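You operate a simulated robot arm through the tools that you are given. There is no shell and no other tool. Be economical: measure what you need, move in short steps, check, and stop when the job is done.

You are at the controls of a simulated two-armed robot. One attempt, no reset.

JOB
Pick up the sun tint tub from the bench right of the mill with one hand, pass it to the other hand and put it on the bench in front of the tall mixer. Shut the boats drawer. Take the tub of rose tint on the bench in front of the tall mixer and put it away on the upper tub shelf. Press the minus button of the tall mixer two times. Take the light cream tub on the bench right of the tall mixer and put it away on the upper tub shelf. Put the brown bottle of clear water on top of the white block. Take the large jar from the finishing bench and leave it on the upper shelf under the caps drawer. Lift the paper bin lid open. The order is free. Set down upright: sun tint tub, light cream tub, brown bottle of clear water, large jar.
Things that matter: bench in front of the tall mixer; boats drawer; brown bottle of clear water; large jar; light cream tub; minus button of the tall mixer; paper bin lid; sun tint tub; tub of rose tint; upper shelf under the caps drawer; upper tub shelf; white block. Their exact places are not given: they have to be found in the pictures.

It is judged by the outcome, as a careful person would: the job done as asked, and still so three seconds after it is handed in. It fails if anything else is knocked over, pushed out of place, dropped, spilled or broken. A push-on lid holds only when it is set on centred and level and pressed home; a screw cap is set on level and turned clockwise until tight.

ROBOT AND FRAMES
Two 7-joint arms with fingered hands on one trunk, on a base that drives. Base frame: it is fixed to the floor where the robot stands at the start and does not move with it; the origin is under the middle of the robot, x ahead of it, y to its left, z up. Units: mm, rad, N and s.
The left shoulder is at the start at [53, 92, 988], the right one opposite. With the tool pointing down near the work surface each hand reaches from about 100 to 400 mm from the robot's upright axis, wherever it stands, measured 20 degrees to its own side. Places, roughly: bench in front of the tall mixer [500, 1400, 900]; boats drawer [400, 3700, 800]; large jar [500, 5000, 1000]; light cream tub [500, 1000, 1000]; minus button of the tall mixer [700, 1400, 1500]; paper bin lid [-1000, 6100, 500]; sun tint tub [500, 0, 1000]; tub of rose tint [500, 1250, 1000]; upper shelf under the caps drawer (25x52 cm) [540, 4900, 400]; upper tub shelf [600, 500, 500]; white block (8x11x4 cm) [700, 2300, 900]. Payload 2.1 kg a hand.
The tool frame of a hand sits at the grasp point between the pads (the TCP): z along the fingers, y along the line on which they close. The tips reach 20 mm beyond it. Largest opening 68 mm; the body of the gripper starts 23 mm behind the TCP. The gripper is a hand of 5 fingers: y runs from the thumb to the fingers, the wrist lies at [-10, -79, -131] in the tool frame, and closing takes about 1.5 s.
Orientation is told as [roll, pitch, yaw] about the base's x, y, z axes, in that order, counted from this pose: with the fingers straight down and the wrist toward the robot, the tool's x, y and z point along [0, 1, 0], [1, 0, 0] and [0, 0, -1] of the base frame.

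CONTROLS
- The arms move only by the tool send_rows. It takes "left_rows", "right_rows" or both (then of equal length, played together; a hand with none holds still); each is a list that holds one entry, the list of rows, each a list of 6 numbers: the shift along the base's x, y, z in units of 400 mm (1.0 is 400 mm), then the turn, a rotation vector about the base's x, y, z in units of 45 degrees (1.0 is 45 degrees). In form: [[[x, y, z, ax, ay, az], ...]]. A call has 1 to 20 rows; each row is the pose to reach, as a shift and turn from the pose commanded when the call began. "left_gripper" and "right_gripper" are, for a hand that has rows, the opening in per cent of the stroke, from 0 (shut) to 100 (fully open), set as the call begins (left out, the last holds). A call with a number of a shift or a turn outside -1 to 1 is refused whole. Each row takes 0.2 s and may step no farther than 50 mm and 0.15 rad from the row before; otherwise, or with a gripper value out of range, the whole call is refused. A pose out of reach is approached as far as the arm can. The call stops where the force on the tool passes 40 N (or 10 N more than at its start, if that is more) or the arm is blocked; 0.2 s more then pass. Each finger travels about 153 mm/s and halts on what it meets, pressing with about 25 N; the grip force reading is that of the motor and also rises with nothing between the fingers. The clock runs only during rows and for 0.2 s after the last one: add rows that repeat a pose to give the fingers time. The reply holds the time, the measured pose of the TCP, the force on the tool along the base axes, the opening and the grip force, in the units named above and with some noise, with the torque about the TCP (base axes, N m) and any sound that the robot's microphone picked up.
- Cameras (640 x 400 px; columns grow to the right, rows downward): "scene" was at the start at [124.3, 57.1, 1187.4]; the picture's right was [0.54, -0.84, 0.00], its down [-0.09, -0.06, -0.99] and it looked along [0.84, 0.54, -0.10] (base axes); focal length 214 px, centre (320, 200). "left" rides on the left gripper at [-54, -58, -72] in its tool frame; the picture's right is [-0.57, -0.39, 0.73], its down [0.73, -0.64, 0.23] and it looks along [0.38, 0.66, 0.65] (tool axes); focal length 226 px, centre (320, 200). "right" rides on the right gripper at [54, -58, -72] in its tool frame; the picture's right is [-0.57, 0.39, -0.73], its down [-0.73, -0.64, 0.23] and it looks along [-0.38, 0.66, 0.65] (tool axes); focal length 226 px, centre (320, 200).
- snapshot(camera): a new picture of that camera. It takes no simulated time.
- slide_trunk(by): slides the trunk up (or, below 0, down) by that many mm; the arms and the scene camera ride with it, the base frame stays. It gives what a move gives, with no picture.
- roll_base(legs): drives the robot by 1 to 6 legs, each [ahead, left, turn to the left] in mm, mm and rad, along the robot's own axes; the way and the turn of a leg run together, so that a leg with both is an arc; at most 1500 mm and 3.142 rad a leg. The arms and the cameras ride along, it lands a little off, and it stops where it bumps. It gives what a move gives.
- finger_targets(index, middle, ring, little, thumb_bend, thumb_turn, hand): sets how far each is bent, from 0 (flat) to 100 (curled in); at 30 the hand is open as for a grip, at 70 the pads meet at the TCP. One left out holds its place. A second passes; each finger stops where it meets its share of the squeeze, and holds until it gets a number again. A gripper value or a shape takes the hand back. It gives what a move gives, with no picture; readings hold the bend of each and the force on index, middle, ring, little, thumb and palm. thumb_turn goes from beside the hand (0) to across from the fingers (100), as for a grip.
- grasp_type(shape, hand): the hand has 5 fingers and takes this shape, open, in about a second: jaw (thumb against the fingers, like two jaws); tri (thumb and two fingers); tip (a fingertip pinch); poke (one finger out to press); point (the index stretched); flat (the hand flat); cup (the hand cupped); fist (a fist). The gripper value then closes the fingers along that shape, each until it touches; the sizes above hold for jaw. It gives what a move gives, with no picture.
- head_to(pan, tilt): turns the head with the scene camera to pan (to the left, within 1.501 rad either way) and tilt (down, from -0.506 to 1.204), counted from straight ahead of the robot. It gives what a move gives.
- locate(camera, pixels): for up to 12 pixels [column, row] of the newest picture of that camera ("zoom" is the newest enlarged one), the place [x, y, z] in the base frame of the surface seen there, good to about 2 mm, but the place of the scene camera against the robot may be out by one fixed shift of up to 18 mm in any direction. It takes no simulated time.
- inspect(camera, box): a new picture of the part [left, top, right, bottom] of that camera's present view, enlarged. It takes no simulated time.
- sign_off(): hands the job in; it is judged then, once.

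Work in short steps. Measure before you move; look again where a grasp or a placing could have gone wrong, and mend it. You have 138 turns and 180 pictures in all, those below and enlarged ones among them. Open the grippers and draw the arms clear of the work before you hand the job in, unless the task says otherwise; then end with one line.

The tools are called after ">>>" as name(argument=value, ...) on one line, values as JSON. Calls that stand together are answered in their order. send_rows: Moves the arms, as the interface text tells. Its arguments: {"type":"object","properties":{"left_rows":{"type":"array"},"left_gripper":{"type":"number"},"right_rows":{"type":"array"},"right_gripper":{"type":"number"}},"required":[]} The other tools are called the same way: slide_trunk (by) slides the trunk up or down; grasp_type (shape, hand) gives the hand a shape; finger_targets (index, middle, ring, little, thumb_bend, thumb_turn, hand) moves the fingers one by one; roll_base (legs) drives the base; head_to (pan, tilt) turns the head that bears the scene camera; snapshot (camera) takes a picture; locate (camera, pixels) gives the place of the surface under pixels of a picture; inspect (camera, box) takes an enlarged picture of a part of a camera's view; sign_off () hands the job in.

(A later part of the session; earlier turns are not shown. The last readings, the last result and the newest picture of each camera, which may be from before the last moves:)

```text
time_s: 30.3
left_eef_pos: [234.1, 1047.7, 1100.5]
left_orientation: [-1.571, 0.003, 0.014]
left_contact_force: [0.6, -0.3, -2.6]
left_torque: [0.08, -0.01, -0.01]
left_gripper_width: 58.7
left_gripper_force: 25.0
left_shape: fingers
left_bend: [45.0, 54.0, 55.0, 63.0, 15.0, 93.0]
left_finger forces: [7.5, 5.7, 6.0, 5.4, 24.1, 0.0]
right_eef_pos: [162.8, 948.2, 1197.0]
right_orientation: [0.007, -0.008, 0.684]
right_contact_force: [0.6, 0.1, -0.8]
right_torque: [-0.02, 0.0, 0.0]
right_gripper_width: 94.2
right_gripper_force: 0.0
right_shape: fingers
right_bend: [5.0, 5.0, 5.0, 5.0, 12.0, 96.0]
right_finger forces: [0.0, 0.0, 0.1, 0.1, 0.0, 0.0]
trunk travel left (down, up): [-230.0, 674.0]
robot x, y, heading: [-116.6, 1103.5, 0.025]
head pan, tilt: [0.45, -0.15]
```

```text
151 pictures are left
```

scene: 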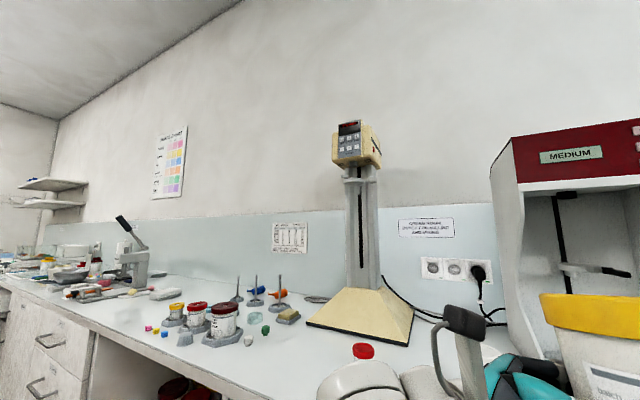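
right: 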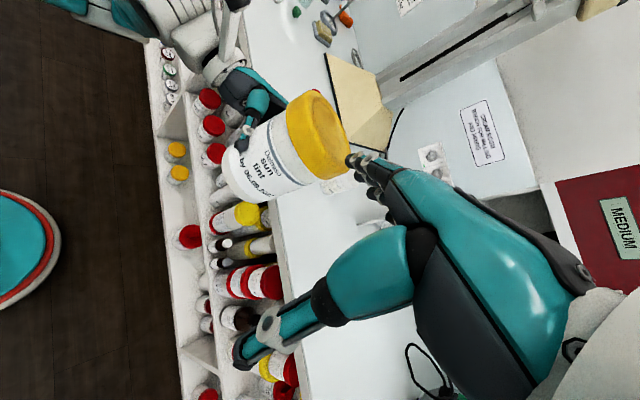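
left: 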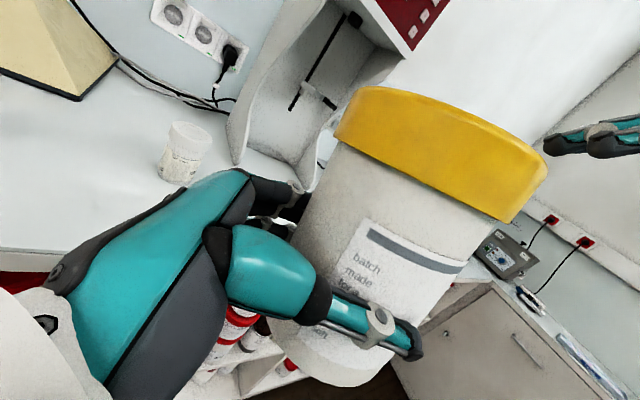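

The tall mixer is the beige stand with its base at (365,310) and control head at (352,145); rose tub lid at (362,351); the cream tub is in the left picture at (185,150). I locate all these.

>>> locate(camera="scene", pixels=[[362, 352], [308, 326], [406, 346], [413, 310], [300, 330], [350, 140], [283, 318], [250, 345], [265, 370], [361, 345]])

>>> locate(camera="left", pixels=[[190, 128], [185, 160], [168, 140], [205, 150], [172, 125], [210, 135], [130, 180], [80, 100], [240, 150]])

>>> inspect(camera="scene", box=[312, 110, 408, 170])

```text
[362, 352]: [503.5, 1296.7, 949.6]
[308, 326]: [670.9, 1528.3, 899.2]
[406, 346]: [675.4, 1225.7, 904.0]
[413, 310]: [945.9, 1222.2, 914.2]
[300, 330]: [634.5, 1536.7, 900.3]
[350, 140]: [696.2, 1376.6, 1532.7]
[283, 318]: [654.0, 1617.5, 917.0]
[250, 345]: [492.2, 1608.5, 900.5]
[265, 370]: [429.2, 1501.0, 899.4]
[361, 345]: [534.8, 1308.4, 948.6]
```

```text
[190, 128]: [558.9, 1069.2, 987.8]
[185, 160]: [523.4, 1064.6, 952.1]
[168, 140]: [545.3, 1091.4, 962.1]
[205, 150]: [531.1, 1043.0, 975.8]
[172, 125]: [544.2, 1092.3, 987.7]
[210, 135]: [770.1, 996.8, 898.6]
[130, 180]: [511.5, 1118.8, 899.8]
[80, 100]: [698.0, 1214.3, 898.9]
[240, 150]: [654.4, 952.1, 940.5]
```

```text
6.67 times, centred on (360, 140) of scene
```

zoom: 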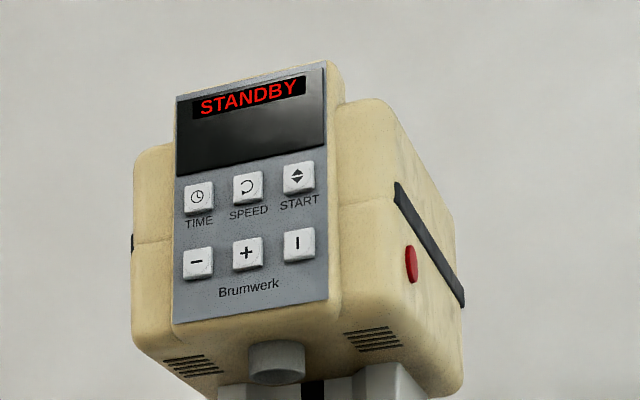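

The minus key is at (197,263) in the enlargement. I locate it with the panel corners, then the objects left of the mixer.

>>> locate(camera="zoom", pixels=[[197, 263], [247, 253], [297, 245], [198, 197], [298, 177], [180, 300], [320, 290], [240, 150], [275, 360]])

>>> locate(camera="scene", pixels=[[225, 310], [195, 308], [222, 340], [255, 302], [287, 310], [165, 333], [185, 340]])

>>> inspect(camera="right", box=[160, 0, 400, 150])

```text
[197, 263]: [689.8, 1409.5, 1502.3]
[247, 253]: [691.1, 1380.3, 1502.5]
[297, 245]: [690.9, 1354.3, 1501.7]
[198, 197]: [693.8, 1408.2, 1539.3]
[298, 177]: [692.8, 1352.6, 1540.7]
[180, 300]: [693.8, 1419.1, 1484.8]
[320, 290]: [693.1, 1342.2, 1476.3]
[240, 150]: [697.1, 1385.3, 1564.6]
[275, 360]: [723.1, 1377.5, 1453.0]
```

```text
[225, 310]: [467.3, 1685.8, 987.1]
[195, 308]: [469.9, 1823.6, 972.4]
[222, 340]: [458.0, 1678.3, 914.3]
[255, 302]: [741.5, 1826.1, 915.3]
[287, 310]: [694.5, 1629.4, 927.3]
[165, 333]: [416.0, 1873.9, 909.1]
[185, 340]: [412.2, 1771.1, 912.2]
```

```text
2.67 times, centred on (280, 75) of right
```

zoom: 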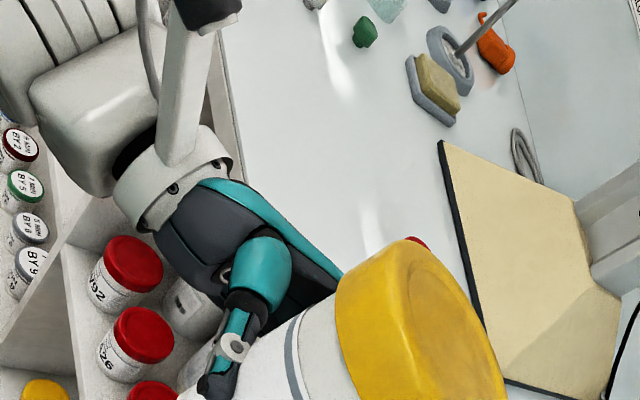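

Minus key (corrected) is near (701, 1404, 1502). For placing I want the left wrist on the robot's side, so I yaw the left hand +45° while shifting it forward, then view the tub with the right camera.

>>> send_rows(left_rows=[[[0.02, 0.02, 0, 0, 0, 0.17], [0.04, 0.04, 0, 0, 0, 0.34], [0.06, 0.06, 0, 0, 0, 0.51], [0.08, 0.08, 0, 0, 0, 0.68], [0.1, 0.1, 0, 0, 0, 0.85], [0.12, 0.12, 0, 0, 0, 1.0], [0.12, 0.12, 0, 0, 0, 1.0]]])

>>> head_to(pan=0.2, tilt=0.4)

>>> snapshot(camera="right")

>>> snapshot(camera="scene")

```text
time_s: 31.9
left_eef_pos: [283.2, 1095.8, 1100.3]
left_orientation: [-1.569, 0.004, 0.803]
left_contact_force: [0.6, -0.6, -3.0]
left_torque: [0.01, 0.05, 0.01]
left_gripper_width: 58.3
left_gripper_force: 22.7
left_shape: fingers
left_bend: [45.0, 54.0, 55.0, 63.0, 15.0, 94.0]
left_finger forces: [7.4, 5.8, 5.5, 4.4, 22.9, 0.0]
right_eef_pos: [163.2, 948.5, 1198.2]
right_orientation: [0.007, -0.008, 0.683]
right_contact_force: [-0.1, -1.2, -0.4]
right_torque: [0.02, 0.01, 0.0]
right_gripper_width: 94.5
right_gripper_force: 0.0
right_shape: fingers
right_bend: [5.0, 5.0, 5.0, 5.0, 12.0, 96.0]
right_finger forces: [0.1, 0.0, 0.1, 0.0, 0.0, 0.0]
trunk travel left (down, up): [-230.0, 674.0]
robot x, y, heading: [-120.4, 1097.7, 0.02]
head pan, tilt: [0.45, -0.15]
```

```text
time_s: 32.9
left_eef_pos: [283.5, 1094.7, 1100.0]
left_orientation: [-1.571, 0.004, 0.801]
left_contact_force: [0.0, -0.1, -2.1]
left_torque: [0.07, 0.0, -0.01]
left_gripper_width: 58.4
left_gripper_force: 22.6
left_shape: fingers
left_bend: [45.0, 54.0, 55.0, 63.0, 15.0, 94.0]
left_finger forces: [7.5, 5.8, 5.4, 4.3, 22.9, 0.0]
right_eef_pos: [162.7, 949.2, 1197.5]
right_orientation: [0.006, -0.007, 0.684]
right_contact_force: [-0.4, 0.0, -0.9]
right_torque: [0.03, 0.0, -0.01]
right_gripper_width: 94.2
right_gripper_force: 0.1
right_shape: fingers
right_bend: [5.0, 5.0, 5.0, 5.0, 12.0, 96.0]
right_finger forces: [0.1, 0.0, 0.0, 0.0, 0.0, 0.1]
trunk travel left (down, up): [-230.0, 674.0]
robot x, y, heading: [-119.2, 1101.6, 0.022]
head pan, tilt: [0.201, 0.4]
```

```text
148 pictures are left
```

right: 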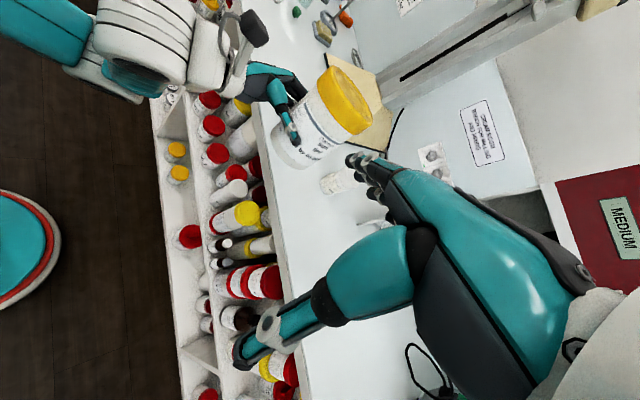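

```text
147 pictures are left
```

scene: 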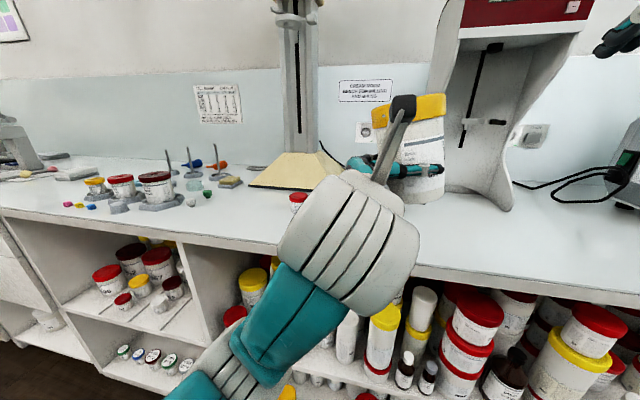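

The left wrist now stays outside the bench edge when placing. I measure the tub's axis and bottom from the right camera.

>>> inspect(camera="right", box=[240, 50, 400, 180])

```text
3.08 times, centred on (320, 115) of right
```

zoom: 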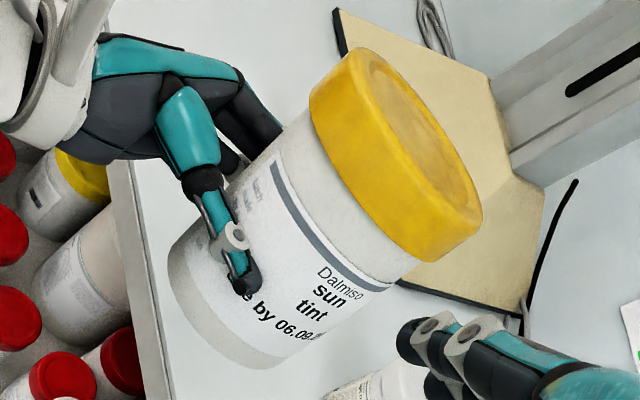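

>>> locate(camera="zoom", pixels=[[425, 155], [370, 55], [475, 195], [445, 235], [395, 140], [210, 345], [180, 290], [265, 365], [300, 340], [380, 275], [290, 300]])

```text
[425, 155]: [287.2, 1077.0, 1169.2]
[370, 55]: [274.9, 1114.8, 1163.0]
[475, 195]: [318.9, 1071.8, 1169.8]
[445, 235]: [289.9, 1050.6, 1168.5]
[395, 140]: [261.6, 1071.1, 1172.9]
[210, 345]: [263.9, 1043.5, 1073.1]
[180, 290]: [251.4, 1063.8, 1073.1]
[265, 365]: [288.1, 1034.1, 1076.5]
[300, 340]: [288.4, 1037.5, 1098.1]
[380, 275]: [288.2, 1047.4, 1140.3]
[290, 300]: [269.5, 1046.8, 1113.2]
```

The tub leans about 0.15 rad toward +y and 0.05 toward +x; I level it by the opposite turn, then drive to in front of the mixer.

>>> send_rows(left_rows=[[[0, 0, 0, 0.1, -0.03, 0], [0, 0, 0, 0.19, -0.065, 0], [0, 0, 0, 0.19, -0.065, 0]]])

>>> roll_base(legs=[[0, 325, -0.02], [232, 0, 0]])

>>> snapshot(camera="right")

>>> snapshot(camera="scene")

```text
time_s: 33.6
left_eef_pos: [283.5, 1095.7, 1099.8]
left_orientation: [-1.503, -0.138, 0.794]
left_contact_force: [1.3, 0.0, -1.9]
left_torque: [0.07, 0.0, 0.02]
left_gripper_width: 58.3
left_gripper_force: 23.2
left_shape: fingers
left_bend: [45.0, 54.0, 55.0, 63.0, 15.0, 94.0]
left_finger forces: [7.4, 5.6, 5.4, 4.4, 23.1, 0.0]
right_eef_pos: [163.1, 948.9, 1198.4]
right_orientation: [0.007, -0.007, 0.684]
right_contact_force: [-0.8, 0.5, -0.1]
right_torque: [0.02, -0.01, 0.01]
right_gripper_width: 94.4
right_gripper_force: 0.1
right_shape: fingers
right_bend: [5.0, 5.0, 5.0, 5.0, 12.0, 96.0]
right_finger forces: [0.1, 0.0, 0.0, 0.0, 0.1, 0.0]
trunk travel left (down, up): [-230.0, 674.0]
robot x, y, heading: [-118.5, 1097.7, 0.018]
head pan, tilt: [0.201, 0.4]
```

```text
time_s: 37.1
left_eef_pos: [480.1, 1407.7, 1103.0]
left_orientation: [-1.505, -0.147, 0.777]
left_contact_force: [0.5, -0.9, -2.3]
left_torque: [0.06, 0.01, -0.01]
left_gripper_width: 58.5
left_gripper_force: 22.9
left_shape: fingers
left_bend: [46.0, 54.0, 55.0, 63.0, 14.0, 94.0]
left_finger forces: [7.4, 5.8, 5.5, 4.6, 23.4, 0.1]
right_eef_pos: [358.1, 1264.1, 1200.1]
right_orientation: [0.004, -0.013, 0.667]
right_contact_force: [-0.7, 0.1, -0.2]
right_torque: [0.02, 0.0, 0.0]
right_gripper_width: 94.2
right_gripper_force: 0.0
right_shape: fingers
right_bend: [5.0, 5.0, 5.0, 5.0, 12.0, 96.0]
right_finger forces: [0.1, 0.0, 0.0, 0.0, 0.1, 0.0]
trunk travel left (down, up): [-230.0, 674.0]
robot x, y, heading: [87.5, 1421.9, -0.001]
head pan, tilt: [0.201, 0.4]
stopped in leg 2: the robot was blocked; the commanded pose is now the measured one
```

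```text
145 pictures are left
```

right: 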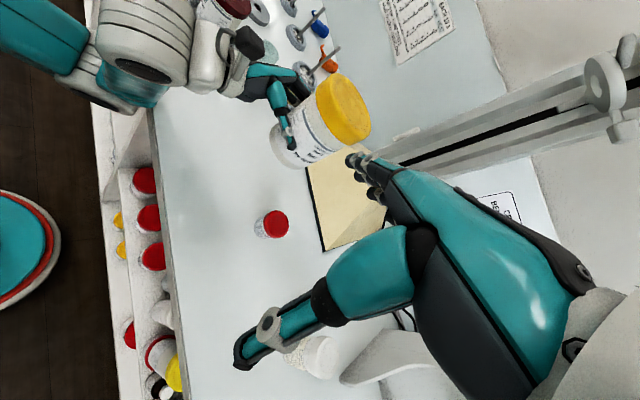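

```text
144 pictures are left
```

scene: 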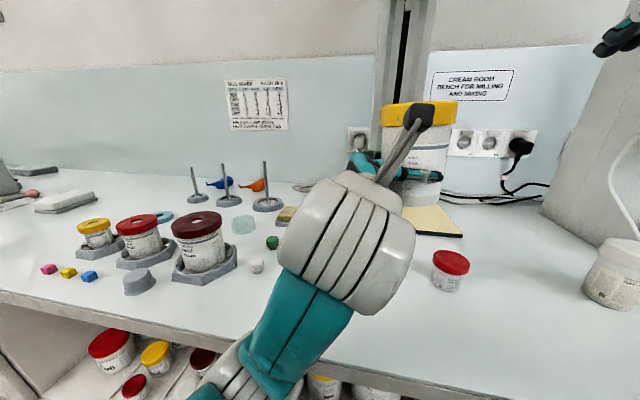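

The base was blocked at x=87, probably the left elbow or forearm against the bench edge. I look down-left to see.

>>> head_to(pan=0.7, tilt=1.0)

>>> snapshot(camera="scene")

```text
time_s: 38.1
left_eef_pos: [479.6, 1407.8, 1103.6]
left_orientation: [-1.506, -0.148, 0.78]
left_contact_force: [-0.1, -0.4, -2.4]
left_torque: [0.05, 0.0, 0.0]
left_gripper_width: 58.6
left_gripper_force: 23.7
left_shape: fingers
left_bend: [46.0, 54.0, 55.0, 63.0, 14.0, 94.0]
left_finger forces: [7.4, 5.9, 5.5, 4.6, 23.5, 0.0]
right_eef_pos: [357.0, 1263.3, 1198.4]
right_orientation: [0.004, -0.015, 0.667]
right_contact_force: [0.4, 0.6, -0.6]
right_torque: [0.04, -0.02, 0.03]
right_gripper_width: 94.1
right_gripper_force: 0.0
right_shape: fingers
right_bend: [5.0, 5.0, 5.0, 5.0, 12.0, 96.0]
right_finger forces: [0.0, 0.0, 0.0, 0.1, 0.0, 0.0]
trunk travel left (down, up): [-230.0, 674.0]
robot x, y, heading: [89.2, 1424.8, -0.004]
head pan, tilt: [0.7, 1.0]
```

```text
143 pictures are left
```

scene: 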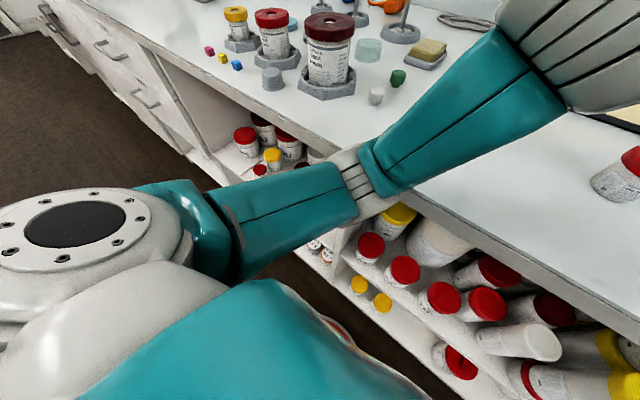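

The left elbow (365,185) hangs against the bench edge. I back off, raise the trunk 200 and lower the hand by the same amount so the elbow rides higher.

>>> roll_base(legs=[[-70, 0, 0]])

>>> slide_trunk(by=220)

>>> send_rows(left_rows=[[[0, 0, -0.08, 0, 0, 0], [0, 0, -0.16, 0, 0, 0], [0, 0, -0.24, 0, 0, 0], [0, 0, -0.32, 0, 0, 0], [0, 0, -0.4, 0, 0, 0], [0, 0, -0.48, 0, 0, 0], [0, 0, -0.55, 0, 0, 0], [0, 0, -0.55, 0, 0, 0]]])

>>> snapshot(camera="scene")

```text
time_s: 39.1
left_eef_pos: [417.8, 1409.1, 1099.0]
left_orientation: [-1.499, -0.139, 0.775]
left_contact_force: [0.1, -0.3, -2.5]
left_torque: [0.08, -0.01, 0.04]
left_gripper_width: 58.2
left_gripper_force: 23.2
left_shape: fingers
left_bend: [46.0, 54.0, 55.0, 63.0, 14.0, 94.0]
left_finger forces: [7.4, 5.8, 5.5, 4.5, 23.2, 0.0]
right_eef_pos: [296.8, 1265.3, 1197.8]
right_orientation: [0.007, -0.007, 0.664]
right_contact_force: [0.3, 0.5, 0.5]
right_torque: [0.0, -0.04, 0.03]
right_gripper_width: 94.0
right_gripper_force: 0.0
right_shape: fingers
right_bend: [5.0, 5.0, 5.0, 5.0, 12.0, 96.0]
right_finger forces: [0.0, 0.1, 0.0, 0.0, 0.0, 0.1]
trunk travel left (down, up): [-230.0, 674.0]
robot x, y, heading: [14.4, 1423.1, -0.004]
head pan, tilt: [0.7, 1.0]
```

```text
time_s: 41.4
left_eef_pos: [418.7, 1410.1, 1319.5]
left_orientation: [-1.501, -0.137, 0.777]
left_contact_force: [-0.1, 0.7, -3.5]
left_torque: [0.06, 0.01, -0.04]
left_gripper_width: 58.4
left_gripper_force: 23.0
left_shape: fingers
left_bend: [46.0, 54.0, 55.0, 63.0, 14.0, 94.0]
left_finger forces: [7.4, 5.8, 5.4, 4.2, 22.9, 0.0]
right_eef_pos: [258.1, 1266.5, 1437.5]
right_orientation: [-0.045, -0.074, 0.664]
right_contact_force: [0.7, 0.9, 0.1]
right_torque: [-0.02, 0.02, 0.04]
right_gripper_width: 94.3
right_gripper_force: 0.1
right_shape: fingers
right_bend: [5.0, 5.0, 5.0, 5.0, 12.0, 96.0]
right_finger forces: [0.0, 0.1, 0.0, 0.0, 0.0, 0.0]
trunk travel left (down, up): [-450.0, 454.0]
robot x, y, heading: [18.9, 1424.3, 0.001]
head pan, tilt: [0.7, 1.0]
```

```text
time_s: 42.6
left_eef_pos: [425.0, 1418.2, 1240.3]
left_orientation: [-1.63, -0.307, 0.826]
left_contact_force: [0.5, 0.4, -1.8]
left_torque: [0.08, 0.05, 0.01]
left_gripper_width: 58.3
left_gripper_force: 22.7
left_shape: fingers
left_bend: [46.0, 54.0, 55.0, 63.0, 14.0, 94.0]
left_finger forces: [7.3, 5.7, 5.4, 4.3, 23.3, 0.0]
right_eef_pos: [259.1, 1267.1, 1436.2]
right_orientation: [-0.045, -0.073, 0.665]
right_contact_force: [0.7, 0.5, 0.7]
right_torque: [0.0, 0.01, -0.02]
right_gripper_width: 94.2
right_gripper_force: 0.1
right_shape: fingers
right_bend: [5.0, 5.0, 5.0, 5.0, 12.0, 96.0]
right_finger forces: [0.0, 0.0, 0.1, 0.1, 0.0, 0.1]
trunk travel left (down, up): [-450.0, 454.0]
robot x, y, heading: [17.1, 1423.2, 0.003]
head pan, tilt: [0.7, 1.0]
stopped in row 5 (left hand): the arm was blocked; the commanded pose is now the measured one
```

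```text
142 pictures are left
```

scene: 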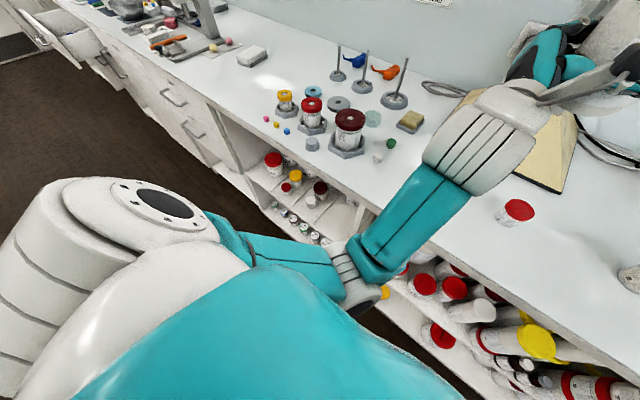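

The arm stopped again with orientation drifting; I locate the elbow to learn what it met.

>>> locate(camera="scene", pixels=[[350, 262], [370, 290], [385, 290], [340, 300], [450, 190], [470, 140], [430, 250], [215, 300], [400, 290]])

```text
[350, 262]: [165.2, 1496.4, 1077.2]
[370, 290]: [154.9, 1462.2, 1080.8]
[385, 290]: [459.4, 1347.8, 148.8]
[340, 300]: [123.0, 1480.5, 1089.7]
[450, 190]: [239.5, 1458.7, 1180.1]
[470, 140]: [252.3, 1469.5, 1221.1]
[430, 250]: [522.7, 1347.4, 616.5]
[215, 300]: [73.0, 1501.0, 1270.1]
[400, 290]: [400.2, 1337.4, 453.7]
```

The elbow is tucked at the robot's chest (165,1490,1080), so the block is the robot itself. I undo that arm move; instead I will keep the earlier arm pose and lower the trunk.

>>> send_rows(left_rows=[[[-0.003, -0.004, 0.05, -0.01, 0.06, -0.007], [-0.007, -0.01, 0.1, -0.02, 0.13, -0.014], [-0.011, -0.015, 0.15, -0.03, 0.2, -0.02], [-0.015, -0.02, 0.198, -0.041, 0.265, -0.028], [-0.015, -0.02, 0.198, -0.041, 0.265, -0.028]]])

>>> slide_trunk(by=-220)

>>> roll_base(legs=[[45, 0, 0]])

>>> slide_trunk(by=-100)

>>> snapshot(camera="scene")

>>> snapshot(camera="right")

```text
time_s: 43.8
left_eef_pos: [416.9, 1406.8, 1318.7]
left_orientation: [-1.508, -0.121, 0.771]
left_contact_force: [-0.3, -0.7, -2.2]
left_torque: [0.06, 0.02, 0.01]
left_gripper_width: 58.3
left_gripper_force: 22.1
left_shape: fingers
left_bend: [46.0, 54.0, 55.0, 63.0, 14.0, 94.0]
left_finger forces: [7.4, 5.6, 5.1, 4.0, 22.3, 0.0]
right_eef_pos: [257.7, 1267.0, 1437.1]
right_orientation: [-0.044, -0.074, 0.665]
right_contact_force: [0.1, 0.2, -0.1]
right_torque: [-0.01, -0.01, 0.0]
right_gripper_width: 94.3
right_gripper_force: 0.1
right_shape: fingers
right_bend: [5.0, 5.0, 5.0, 5.0, 12.0, 96.0]
right_finger forces: [0.0, 0.1, 0.0, 0.0, 0.1, 0.1]
trunk travel left (down, up): [-450.0, 454.0]
robot x, y, heading: [14.7, 1423.2, -0.005]
head pan, tilt: [0.7, 1.0]
```

```text
time_s: 46.1
left_eef_pos: [417.0, 1408.5, 1098.7]
left_orientation: [-1.508, -0.125, 0.769]
left_contact_force: [0.3, 0.7, -2.1]
left_torque: [0.06, 0.0, 0.03]
left_gripper_width: 58.3
left_gripper_force: 21.8
left_shape: fingers
left_bend: [46.0, 54.0, 55.0, 63.0, 14.0, 94.0]
left_finger forces: [7.4, 5.6, 5.0, 3.8, 22.2, 0.1]
right_eef_pos: [257.9, 1265.9, 1216.9]
right_orientation: [-0.042, -0.073, 0.666]
right_contact_force: [-0.1, 0.2, 0.6]
right_torque: [0.02, -0.01, 0.0]
right_gripper_width: 94.2
right_gripper_force: 0.0
right_shape: fingers
right_bend: [5.0, 5.0, 5.0, 5.0, 12.0, 96.0]
right_finger forces: [0.1, 0.0, 0.0, 0.0, 0.1, 0.0]
trunk travel left (down, up): [-230.0, 674.0]
robot x, y, heading: [14.0, 1421.6, 0.001]
head pan, tilt: [0.7, 1.0]
```

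```text
time_s: 47.0
left_eef_pos: [464.1, 1407.8, 1098.9]
left_orientation: [-1.507, -0.125, 0.772]
left_contact_force: [0.5, 0.3, -2.0]
left_torque: [0.09, 0.01, -0.01]
left_gripper_width: 58.3
left_gripper_force: 21.7
left_shape: fingers
left_bend: [46.0, 54.0, 55.0, 63.0, 14.0, 94.0]
left_finger forces: [7.4, 5.6, 5.1, 3.8, 22.1, 0.0]
right_eef_pos: [303.2, 1267.3, 1216.6]
right_orientation: [-0.044, -0.073, 0.666]
right_contact_force: [-0.3, 0.2, 0.6]
right_torque: [0.0, -0.01, -0.01]
right_gripper_width: 94.5
right_gripper_force: 0.1
right_shape: fingers
right_bend: [5.0, 5.0, 5.0, 5.0, 12.0, 96.0]
right_finger forces: [0.0, 0.0, 0.0, 0.0, 0.0, 0.0]
trunk travel left (down, up): [-230.0, 674.0]
robot x, y, heading: [60.2, 1423.1, -0.0]
head pan, tilt: [0.7, 1.0]
```

```text
time_s: 48.4
left_eef_pos: [462.4, 1407.6, 999.9]
left_orientation: [-1.506, -0.124, 0.773]
left_contact_force: [1.0, -0.2, -1.9]
left_torque: [0.03, 0.01, 0.01]
left_gripper_width: 58.4
left_gripper_force: 21.9
left_shape: fingers
left_bend: [46.0, 54.0, 55.0, 63.0, 14.0, 94.0]
left_finger forces: [7.3, 5.7, 5.0, 3.7, 22.0, 0.1]
right_eef_pos: [304.6, 1266.2, 1117.0]
right_orientation: [-0.045, -0.075, 0.668]
right_contact_force: [-0.1, 0.1, -1.4]
right_torque: [0.04, 0.02, -0.02]
right_gripper_width: 94.4
right_gripper_force: 0.1
right_shape: fingers
right_bend: [5.0, 5.0, 5.0, 5.0, 12.0, 96.0]
right_finger forces: [0.0, 0.1, 0.0, 0.1, 0.1, 0.0]
trunk travel left (down, up): [-130.0, 774.0]
robot x, y, heading: [61.8, 1423.5, 0.001]
head pan, tilt: [0.7, 1.0]
```

```text
141 pictures are left
```

scene: 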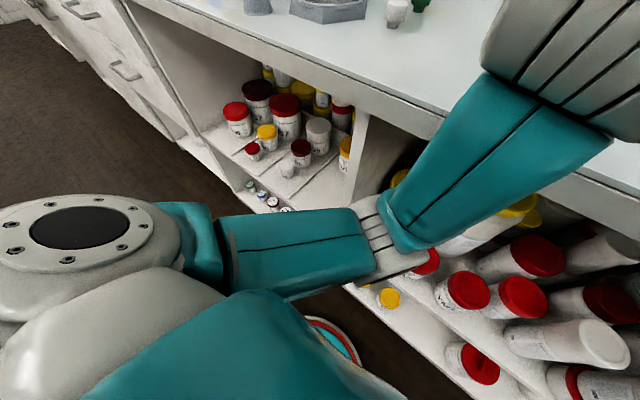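

```text
140 pictures are left
```

right: 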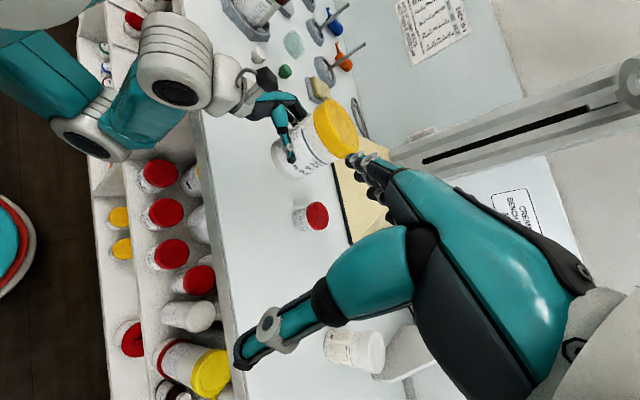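

This pose works. I check the tub's tilt and height and the wrist body's clearance to the bench edge from the right camera.

>>> inspect(camera="right", box=[120, 10, 376, 170])

```text
2.50 times, centred on (248, 90) of right
```

zoom: 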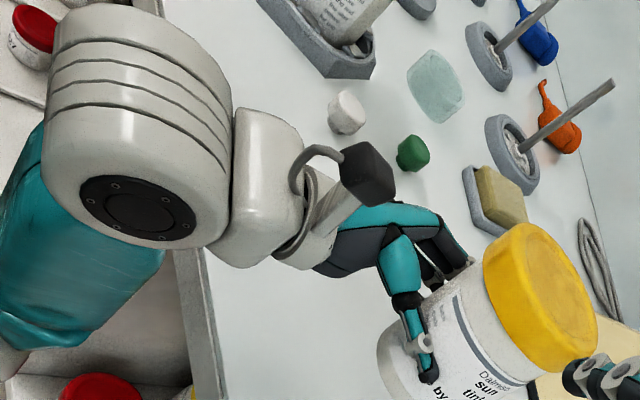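

>>> locate(camera="zoom", pixels=[[548, 300], [515, 235], [592, 325], [555, 365], [500, 270], [395, 385], [385, 360], [480, 395], [240, 240], [228, 200], [160, 120], [205, 330]])

```text
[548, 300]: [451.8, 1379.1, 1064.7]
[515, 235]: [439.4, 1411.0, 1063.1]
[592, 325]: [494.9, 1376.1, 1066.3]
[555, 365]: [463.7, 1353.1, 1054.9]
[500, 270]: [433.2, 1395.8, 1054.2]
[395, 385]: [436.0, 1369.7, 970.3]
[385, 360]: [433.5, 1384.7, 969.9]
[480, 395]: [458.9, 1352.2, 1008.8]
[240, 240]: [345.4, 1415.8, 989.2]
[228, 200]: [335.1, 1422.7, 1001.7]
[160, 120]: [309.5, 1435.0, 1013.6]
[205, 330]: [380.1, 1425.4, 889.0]
```

The lid top is level at z≈1065, so the tub bottom is about 61 mm above the bench. I lower the trunk 54 mm and check.

>>> slide_trunk(by=-54)

>>> inspect(camera="right", box=[160, 40, 400, 190])

```text
time_s: 49.3
left_eef_pos: [462.3, 1407.2, 945.7]
left_orientation: [-1.506, -0.125, 0.771]
left_contact_force: [0.1, 0.7, -2.1]
left_torque: [0.07, 0.0, -0.01]
left_gripper_width: 58.4
left_gripper_force: 22.2
left_shape: fingers
left_bend: [46.0, 54.0, 55.0, 63.0, 14.0, 94.0]
left_finger forces: [7.3, 5.6, 5.0, 3.7, 22.2, 0.0]
right_eef_pos: [319.2, 1266.5, 1056.2]
right_orientation: [-0.023, -0.051, 0.663]
right_contact_force: [-1.0, 0.2, 0.0]
right_torque: [-0.02, -0.04, -0.03]
right_gripper_width: 94.2
right_gripper_force: 0.1
right_shape: fingers
right_bend: [5.0, 5.0, 5.0, 5.0, 12.0, 96.0]
right_finger forces: [0.0, 0.1, 0.1, 0.0, 0.0, 0.0]
trunk travel left (down, up): [-76.0, 828.0]
robot x, y, heading: [59.7, 1421.5, 0.003]
head pan, tilt: [0.7, 1.0]
```

```text
2.67 times, centred on (280, 115) of right
```

zoom: 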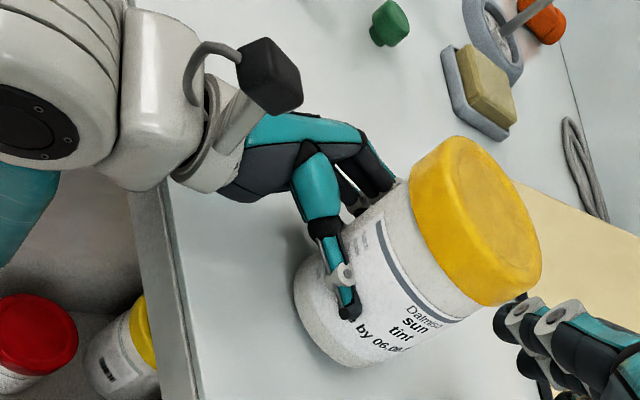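

Nearly down, wrist just outside the edge. I lower the left hand in 2 mm steps up to 12 mm, watching the force.

>>> send_rows(left_rows=[[[0, 0, -0.005, 0, 0, 0], [0, 0, -0.01, 0, 0, 0], [0, 0, -0.014, 0, 0, 0], [0, 0, -0.018, 0, 0, 0], [0, 0, -0.018, 0, 0, 0]]])

>>> inspect(camera="right", box=[160, 40, 400, 190])

```text
time_s: 50.5
left_eef_pos: [462.7, 1407.7, 939.5]
left_orientation: [-1.508, -0.125, 0.77]
left_contact_force: [1.4, -2.9, 13.1]
left_torque: [0.05, -0.2, -0.01]
left_gripper_width: 57.9
left_gripper_force: 21.1
left_shape: fingers
left_bend: [46.0, 54.0, 55.0, 63.0, 14.0, 93.0]
left_finger forces: [6.1, 5.1, 4.8, 4.5, 21.6, 0.0]
right_eef_pos: [316.7, 1266.9, 1055.8]
right_orientation: [-0.024, -0.052, 0.665]
right_contact_force: [0.2, 0.2, 0.1]
right_torque: [-0.03, -0.03, 0.0]
right_gripper_width: 94.2
right_gripper_force: 0.0
right_shape: fingers
right_bend: [5.0, 5.0, 5.0, 5.0, 12.0, 96.0]
right_finger forces: [0.0, 0.0, 0.0, 0.0, 0.0, 0.0]
trunk travel left (down, up): [-76.0, 828.0]
robot x, y, heading: [61.0, 1424.1, 0.003]
head pan, tilt: [0.7, 1.0]
```

```text
2.67 times, centred on (280, 115) of right
```

zoom: 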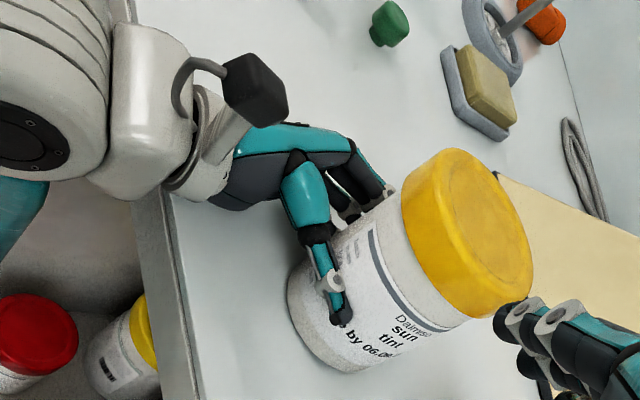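

Contact at 13 N upward: the tub stands on the bench. I open the left hand and draw it straight back along its own axis (−x,+y).

>>> finger_targets(hand="left", index=8, middle=8, ring=8, little=8, thumb_bend=5)

>>> inspect(camera="right", box=[160, 40, 400, 190])

```text
time_s: 51.5
left_eef_pos: [462.5, 1408.5, 937.5]
left_orientation: [-1.504, -0.122, 0.771]
left_contact_force: [-0.1, -0.2, -0.4]
left_torque: [0.01, 0.0, -0.04]
left_gripper_width: 93.4
left_gripper_force: 0.1
left_shape: fingers
left_bend: [8.0, 8.0, 8.0, 8.0, 5.0, 100.0]
left_finger forces: [0.1, 0.0, 0.0, 0.1, 0.0, 0.0]
right_eef_pos: [318.2, 1267.2, 1056.1]
right_orientation: [-0.024, -0.052, 0.665]
right_contact_force: [0.2, 0.6, -0.7]
right_torque: [0.02, 0.0, 0.01]
right_gripper_width: 94.5
right_gripper_force: 0.1
right_shape: fingers
right_bend: [5.0, 5.0, 5.0, 5.0, 12.0, 96.0]
right_finger forces: [0.0, 0.0, 0.0, 0.0, 0.1, 0.0]
trunk travel left (down, up): [-76.0, 828.0]
robot x, y, heading: [62.2, 1421.7, -0.0]
head pan, tilt: [0.7, 1.0]
```

```text
2.67 times, centred on (280, 115) of right
```

zoom: 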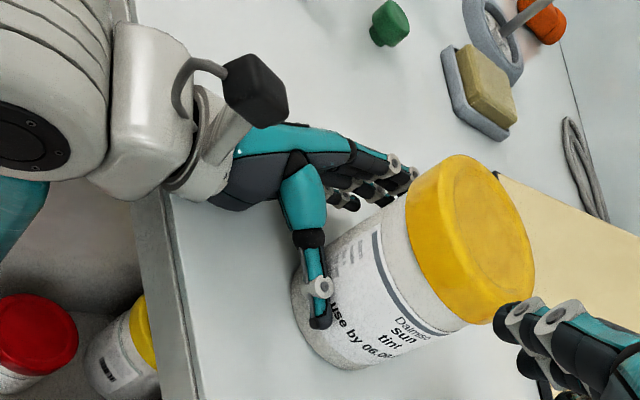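

The tub is free and standing. I retreat by driving back-left along the hand's axis, then straight back, and raise the trunk.

>>> roll_base(legs=[[-75, 70, 0], [-150, 0, 0]])

>>> slide_trunk(by=154)

>>> head_to(pan=-0.4, tilt=0.45)

>>> snapshot(camera="scene")

>>> snapshot(camera="right")

```text
time_s: 53.6
left_eef_pos: [238.6, 1476.7, 937.6]
left_orientation: [-1.504, -0.123, 0.771]
left_contact_force: [-0.4, 0.9, 0.4]
left_torque: [-0.01, -0.01, 0.04]
left_gripper_width: 93.3
left_gripper_force: 0.1
left_shape: fingers
left_bend: [8.0, 8.0, 8.0, 8.0, 5.0, 100.0]
left_finger forces: [0.0, 0.0, 0.1, 0.1, 0.0, 0.1]
right_eef_pos: [95.1, 1336.7, 1055.3]
right_orientation: [-0.024, -0.052, 0.666]
right_contact_force: [-0.4, -0.3, 0.0]
right_torque: [0.0, 0.02, -0.02]
right_gripper_width: 94.5
right_gripper_force: 0.1
right_shape: fingers
right_bend: [5.0, 5.0, 5.0, 5.0, 12.0, 96.0]
right_finger forces: [0.1, 0.0, 0.1, 0.0, 0.0, 0.1]
trunk travel left (down, up): [-76.0, 828.0]
robot x, y, heading: [-163.5, 1495.6, -0.001]
head pan, tilt: [0.7, 1.0]
```

```text
time_s: 55.4
left_eef_pos: [239.7, 1476.5, 1091.6]
left_orientation: [-1.504, -0.123, 0.772]
left_contact_force: [0.8, -0.6, 0.7]
left_torque: [-0.01, 0.07, 0.02]
left_gripper_width: 93.5
left_gripper_force: 0.1
left_shape: fingers
left_bend: [8.0, 8.0, 8.0, 8.0, 5.0, 100.0]
left_finger forces: [0.0, 0.0, 0.0, 0.1, 0.0, 0.0]
right_eef_pos: [95.0, 1337.2, 1209.2]
right_orientation: [-0.022, -0.053, 0.666]
right_contact_force: [0.2, 0.0, 0.7]
right_torque: [0.01, -0.01, 0.0]
right_gripper_width: 94.3
right_gripper_force: 0.1
right_shape: fingers
right_bend: [5.0, 5.0, 5.0, 5.0, 12.0, 96.0]
right_finger forces: [0.0, 0.0, 0.1, 0.0, 0.0, 0.0]
trunk travel left (down, up): [-230.0, 674.0]
robot x, y, heading: [-160.3, 1492.3, 0.005]
head pan, tilt: [0.7, 1.0]
```

```text
time_s: 56.8
left_eef_pos: [239.4, 1477.1, 1090.7]
left_orientation: [-1.506, -0.124, 0.771]
left_contact_force: [-0.1, 0.1, 0.9]
left_torque: [0.01, 0.0, 0.02]
left_gripper_width: 93.3
left_gripper_force: 0.0
left_shape: fingers
left_bend: [8.0, 8.0, 8.0, 8.0, 5.0, 100.0]
left_finger forces: [0.0, 0.0, 0.1, 0.0, 0.1, 0.0]
right_eef_pos: [94.4, 1336.7, 1210.5]
right_orientation: [-0.024, -0.053, 0.667]
right_contact_force: [-0.3, 0.1, 1.3]
right_torque: [0.03, 0.0, -0.02]
right_gripper_width: 94.5
right_gripper_force: 0.1
right_shape: fingers
right_bend: [5.0, 5.0, 5.0, 5.0, 12.0, 96.0]
right_finger forces: [0.0, 0.1, 0.1, 0.0, 0.0, 0.0]
trunk travel left (down, up): [-230.0, 674.0]
robot x, y, heading: [-160.8, 1492.5, -0.001]
head pan, tilt: [-0.4, 0.45]
```

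```text
135 pictures are left
```

scene: 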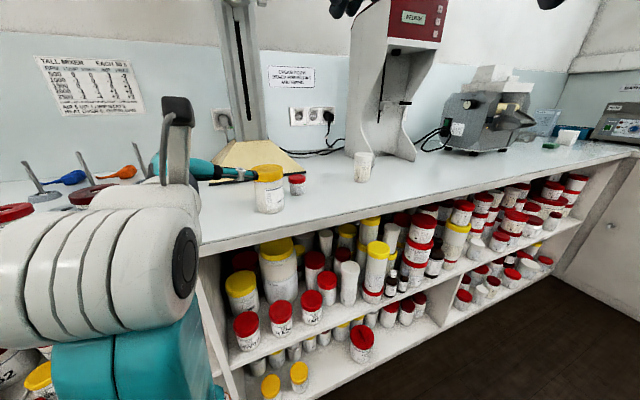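

```text
134 pictures are left
```

right: 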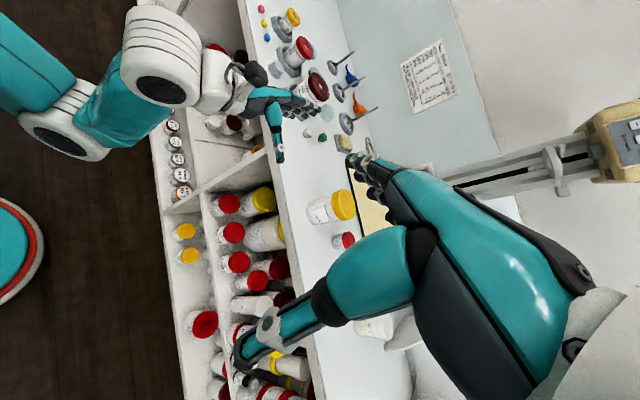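

The sun tub stands upright in front of the mixer at about (463,1385). Next the rose tub with the right hand from above; first I turn both hands back to fingers-down.

>>> send_rows(left_rows=[[[0, 0.05, 0, 0, 0, -0.17], [0, 0.1, 0, 0, 0, -0.34], [0, 0.15, 0, 0, 0, -0.51], [0, 0.2, 0, 0, 0, -0.68], [0, 0.25, 0, 0, 0, -0.85], [0, 0.3, 0, 0, 0, -0.98], [0, 0.35, 0, 0, 0, -0.98]]], right_rows=[[[0, -0.02, 0, 0, 0, -0.17], [0, -0.05, 0, 0, 0, -0.34], [0, -0.08, 0, 0, 0, -0.51], [0.05, -0.1, 0, 0, 0, -0.68], [0.1, -0.1, 0, 0, 0, -0.849], [0.15, -0.1, 0, 0, 0, -0.849], [0.2, -0.1, 0, 0.03, 0.067, -0.849]]])

>>> send_rows(left_rows=[[[0, 0.05, 0, 0.17, 0.03, 0], [0, 0.1, 0, 0.34, 0.06, 0], [0, 0.15, 0, 0.51, 0.09, 0], [0, 0.15, 0, 0.68, 0.12, 0], [0, 0.15, 0, 0.85, 0.15, 0], [0, 0.15, 0, 1.0, 0.16, 0]]])

>>> send_rows(left_rows=[[[0, 0, 0, 0.17, 0, 0], [0, 0, 0, 0.34, 0, 0], [0, 0, 0, 0.51, 0, 0], [0, 0, 0, 0.68, 0, 0], [0, 0, 0, 0.8, 0, 0], [0, 0, 0, 0.918, 0, 0], [0, 0, 0, 0.918, 0, 0]]])

>>> grasp_type(hand="right", shape="jaw")

```text
time_s: 58.4
left_eef_pos: [239.5, 1619.1, 1091.9]
left_orientation: [-1.507, -0.124, 0.0]
left_contact_force: [0.3, -1.2, 0.3]
left_torque: [0.05, 0.02, 0.0]
left_gripper_width: 93.4
left_gripper_force: 0.1
left_shape: fingers
left_bend: [8.0, 8.0, 8.0, 8.0, 5.0, 100.0]
left_finger forces: [0.0, 0.1, 0.1, 0.0, 0.1, 0.0]
right_eef_pos: [174.9, 1296.1, 1209.6]
right_orientation: [0.014, -0.011, -0.002]
right_contact_force: [0.5, -0.4, -0.3]
right_torque: [-0.03, 0.01, -0.04]
right_gripper_width: 94.2
right_gripper_force: 0.0
right_shape: fingers
right_bend: [5.0, 5.0, 5.0, 5.0, 12.0, 96.0]
right_finger forces: [0.1, 0.1, 0.0, 0.0, 0.0, 0.0]
trunk travel left (down, up): [-230.0, 674.0]
robot x, y, heading: [-162.3, 1489.8, -0.005]
head pan, tilt: [-0.4, 0.45]
```

```text
time_s: 59.8
left_eef_pos: [238.9, 1678.0, 1091.2]
left_orientation: [-0.722, 0.025, -0.038]
left_contact_force: [0.2, -0.4, 0.6]
left_torque: [0.03, -0.02, -0.02]
left_gripper_width: 93.4
left_gripper_force: 0.0
left_shape: fingers
left_bend: [8.0, 8.0, 8.0, 8.0, 5.0, 100.0]
left_finger forces: [0.0, 0.0, 0.0, 0.0, 0.0, 0.1]
right_eef_pos: [173.5, 1296.1, 1209.9]
right_orientation: [0.015, -0.009, -0.002]
right_contact_force: [-0.4, -0.1, -0.8]
right_torque: [0.0, -0.02, -0.02]
right_gripper_width: 93.8
right_gripper_force: 0.1
right_shape: fingers
right_bend: [5.0, 5.0, 5.0, 5.0, 12.0, 96.0]
right_finger forces: [0.0, 0.1, 0.1, 0.0, 0.0, 0.0]
trunk travel left (down, up): [-230.0, 674.0]
robot x, y, heading: [-161.4, 1495.8, -0.003]
head pan, tilt: [-0.4, 0.45]
```

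```text
time_s: 61.4
left_eef_pos: [238.4, 1678.0, 1091.7]
left_orientation: [0.0, 0.044, -0.015]
left_contact_force: [-0.2, 0.1, 0.1]
left_torque: [0.01, 0.01, -0.04]
left_gripper_width: 93.5
left_gripper_force: 0.1
left_shape: fingers
left_bend: [8.0, 8.0, 8.0, 8.0, 5.0, 100.0]
left_finger forces: [0.1, 0.0, 0.0, 0.0, 0.1, 0.0]
right_eef_pos: [174.3, 1296.4, 1209.6]
right_orientation: [0.014, -0.009, -0.002]
right_contact_force: [-0.6, 0.4, 0.1]
right_torque: [0.0, 0.01, 0.0]
right_gripper_width: 94.1
right_gripper_force: 0.0
right_shape: fingers
right_bend: [5.0, 5.0, 5.0, 5.0, 12.0, 96.0]
right_finger forces: [0.0, 0.1, 0.0, 0.0, 0.1, 0.0]
trunk travel left (down, up): [-230.0, 674.0]
robot x, y, heading: [-165.0, 1490.0, -0.001]
head pan, tilt: [-0.4, 0.45]
```

```text
time_s: 62.3
left_eef_pos: [239.4, 1678.1, 1092.6]
left_orientation: [-0.001, 0.045, -0.014]
left_contact_force: [-0.7, -0.4, 0.1]
left_torque: [0.02, 0.01, -0.02]
left_gripper_width: 93.4
left_gripper_force: 0.0
left_shape: fingers
left_bend: [8.0, 8.0, 8.0, 8.0, 5.0, 100.0]
left_finger forces: [0.1, 0.1, 0.1, 0.0, 0.0, 0.0]
right_eef_pos: [173.9, 1296.3, 1209.1]
right_orientation: [0.013, -0.011, -0.001]
right_contact_force: [0.5, 0.2, 0.6]
right_torque: [0.0, 0.02, 0.03]
right_gripper_width: 67.9
right_gripper_force: 0.0
right_shape: jaw
right_bend: [30.0, 30.0, 30.0, 30.0, 30.0, 98.0]
right_finger forces: [0.0, 0.0, 0.1, 0.1, 0.0, 0.1]
trunk travel left (down, up): [-230.0, 674.0]
robot x, y, heading: [-160.5, 1487.7, 0.001]
head pan, tilt: [-0.4, 0.45]
```

I pull the left hand back 150 mm and drive in so the rose tub comes within the right hand's reach.

>>> send_rows(left_rows=[[[-0.1, 0, 0.02, 0, -0.05, 0], [-0.2, 0, 0.04, 0, -0.05, 0], [-0.3, 0, 0.06, 0, -0.05, 0], [-0.36, 0, 0.08, 0, -0.05, 0], [-0.36, 0, 0.08, 0, -0.05, 0]]])

>>> roll_base(legs=[[0, -120, 0], [292, 0, 0]])

>>> snapshot(camera="right")

```text
time_s: 63.5
left_eef_pos: [93.6, 1678.7, 1122.7]
left_orientation: [-0.002, 0.004, -0.014]
left_contact_force: [-0.2, -0.4, 0.5]
left_torque: [0.0, -0.01, 0.0]
left_gripper_width: 93.7
left_gripper_force: 0.0
left_shape: fingers
left_bend: [8.0, 8.0, 8.0, 8.0, 5.0, 100.0]
left_finger forces: [0.1, 0.1, 0.1, 0.0, 0.1, 0.0]
right_eef_pos: [174.3, 1297.5, 1208.9]
right_orientation: [0.014, -0.01, -0.001]
right_contact_force: [0.2, 0.2, -0.3]
right_torque: [0.03, 0.0, 0.0]
right_gripper_width: 68.3
right_gripper_force: 0.2
right_shape: jaw
right_bend: [30.0, 30.0, 30.0, 30.0, 30.0, 98.0]
right_finger forces: [0.0, 0.0, 0.1, 0.0, 0.0, 0.0]
trunk travel left (down, up): [-230.0, 674.0]
robot x, y, heading: [-160.2, 1493.9, -0.004]
head pan, tilt: [-0.4, 0.45]
```

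```text
time_s: 66.3
left_eef_pos: [388.2, 1557.7, 1122.1]
left_orientation: [0.0, 0.004, -0.014]
left_contact_force: [0.2, -0.5, 0.0]
left_torque: [-0.02, 0.04, -0.04]
left_gripper_width: 93.7
left_gripper_force: 0.0
left_shape: fingers
left_bend: [8.0, 8.0, 8.0, 8.0, 5.0, 100.0]
left_finger forces: [0.0, 0.0, 0.0, 0.0, 0.1, 0.0]
right_eef_pos: [468.0, 1176.5, 1209.1]
right_orientation: [0.015, -0.011, -0.004]
right_contact_force: [0.1, 0.5, 0.4]
right_torque: [0.01, 0.02, 0.02]
right_gripper_width: 68.0
right_gripper_force: 0.1
right_shape: jaw
right_bend: [30.0, 30.0, 30.0, 30.0, 30.0, 98.0]
right_finger forces: [0.1, 0.0, 0.0, 0.1, 0.0, 0.1]
trunk travel left (down, up): [-230.0, 674.0]
robot x, y, heading: [129.4, 1375.3, -0.007]
head pan, tilt: [-0.4, 0.45]
```

```text
133 pictures are left
```

right: 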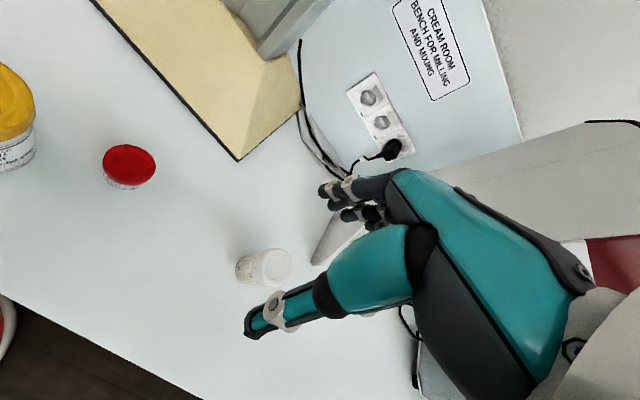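

Rose lid at (128,163) and the cream tub at (265,267) are both visible; I measure both.

>>> locate(camera="right", pixels=[[130, 162], [104, 163], [155, 160], [130, 146], [128, 180], [118, 185], [272, 266], [289, 266], [256, 268], [272, 250], [274, 284], [245, 272]])

```text
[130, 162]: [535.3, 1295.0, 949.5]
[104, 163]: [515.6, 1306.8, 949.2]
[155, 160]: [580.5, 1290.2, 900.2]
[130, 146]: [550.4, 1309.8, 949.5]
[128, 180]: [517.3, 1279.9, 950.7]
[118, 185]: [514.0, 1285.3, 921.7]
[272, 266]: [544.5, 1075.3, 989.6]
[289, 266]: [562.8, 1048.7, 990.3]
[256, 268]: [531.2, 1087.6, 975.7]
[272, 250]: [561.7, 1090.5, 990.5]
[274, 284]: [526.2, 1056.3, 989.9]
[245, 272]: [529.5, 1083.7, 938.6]
```

Rose is centred at (533,1295), top 949, ~46 wide; cream at (545,1070), top 990, ~53 wide. I drive 25 mm closer, then place the right hand above the rose tub.

>>> roll_base(legs=[[25, 0, 0.007]])

>>> send_rows(right_rows=[[[0.025, 0.075, -0.05, 0, 0, 0], [0.05, 0.15, -0.1, 0, 0, 0], [0.075, 0.225, -0.15, 0, 0, 0], [0.1, 0.294, -0.2, 0, 0, 0], [0.1, 0.294, -0.3, 0, 0, 0], [0.1, 0.294, -0.4, 0, 0, 0], [0.1, 0.294, -0.49, 0, 0, 0], [0.1, 0.294, -0.54, 0, 0, 0], [0.1, 0.294, -0.54, 0, 0, 0]]])

>>> snapshot(camera="right")

```text
time_s: 67.1
left_eef_pos: [411.7, 1559.6, 1121.8]
left_orientation: [0.001, 0.005, -0.007]
left_contact_force: [0.2, 0.4, -0.5]
left_torque: [-0.02, -0.02, -0.01]
left_gripper_width: 93.6
left_gripper_force: 0.0
left_shape: fingers
left_bend: [8.0, 8.0, 8.0, 8.0, 5.0, 100.0]
left_finger forces: [0.0, 0.0, 0.1, 0.0, 0.1, 0.0]
right_eef_pos: [494.5, 1179.7, 1210.6]
right_orientation: [0.014, -0.009, 0.004]
right_contact_force: [-0.6, 0.4, -0.5]
right_torque: [0.03, 0.0, -0.02]
right_gripper_width: 67.8
right_gripper_force: 0.1
right_shape: jaw
right_bend: [30.0, 30.0, 30.0, 30.0, 30.0, 98.0]
right_finger forces: [0.1, 0.0, 0.0, 0.0, 0.0, 0.1]
trunk travel left (down, up): [-230.0, 674.0]
robot x, y, heading: [156.0, 1371.5, 0.012]
head pan, tilt: [-0.4, 0.45]
```

```text
time_s: 69.1
left_eef_pos: [410.2, 1559.9, 1123.2]
left_orientation: [0.002, 0.006, -0.007]
left_contact_force: [0.1, -0.1, -0.1]
left_torque: [0.0, 0.01, 0.01]
left_gripper_width: 93.6
left_gripper_force: 0.0
left_shape: fingers
left_bend: [8.0, 8.0, 8.0, 8.0, 5.0, 100.0]
left_finger forces: [0.0, 0.1, 0.0, 0.0, 0.1, 0.1]
right_eef_pos: [533.3, 1298.7, 993.5]
right_orientation: [0.015, -0.01, 0.003]
right_contact_force: [-0.1, -0.3, -0.9]
right_torque: [-0.02, 0.0, 0.02]
right_gripper_width: 68.0
right_gripper_force: 0.0
right_shape: jaw
right_bend: [30.0, 30.0, 30.0, 30.0, 30.0, 98.0]
right_finger forces: [0.0, 0.0, 0.0, 0.0, 0.1, 0.1]
trunk travel left (down, up): [-230.0, 674.0]
robot x, y, heading: [159.0, 1370.3, 0.006]
head pan, tilt: [-0.4, 0.45]
```

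```text
132 pictures are left
```

right: 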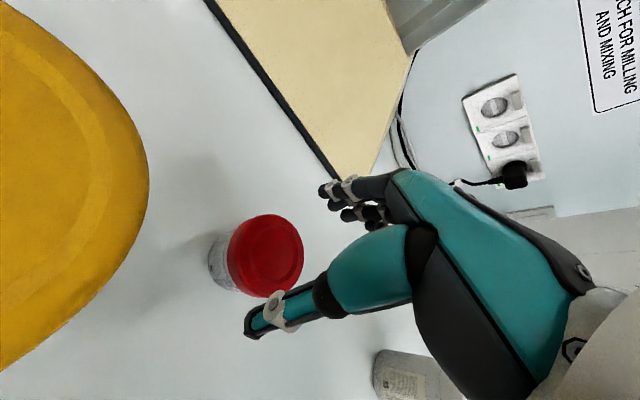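

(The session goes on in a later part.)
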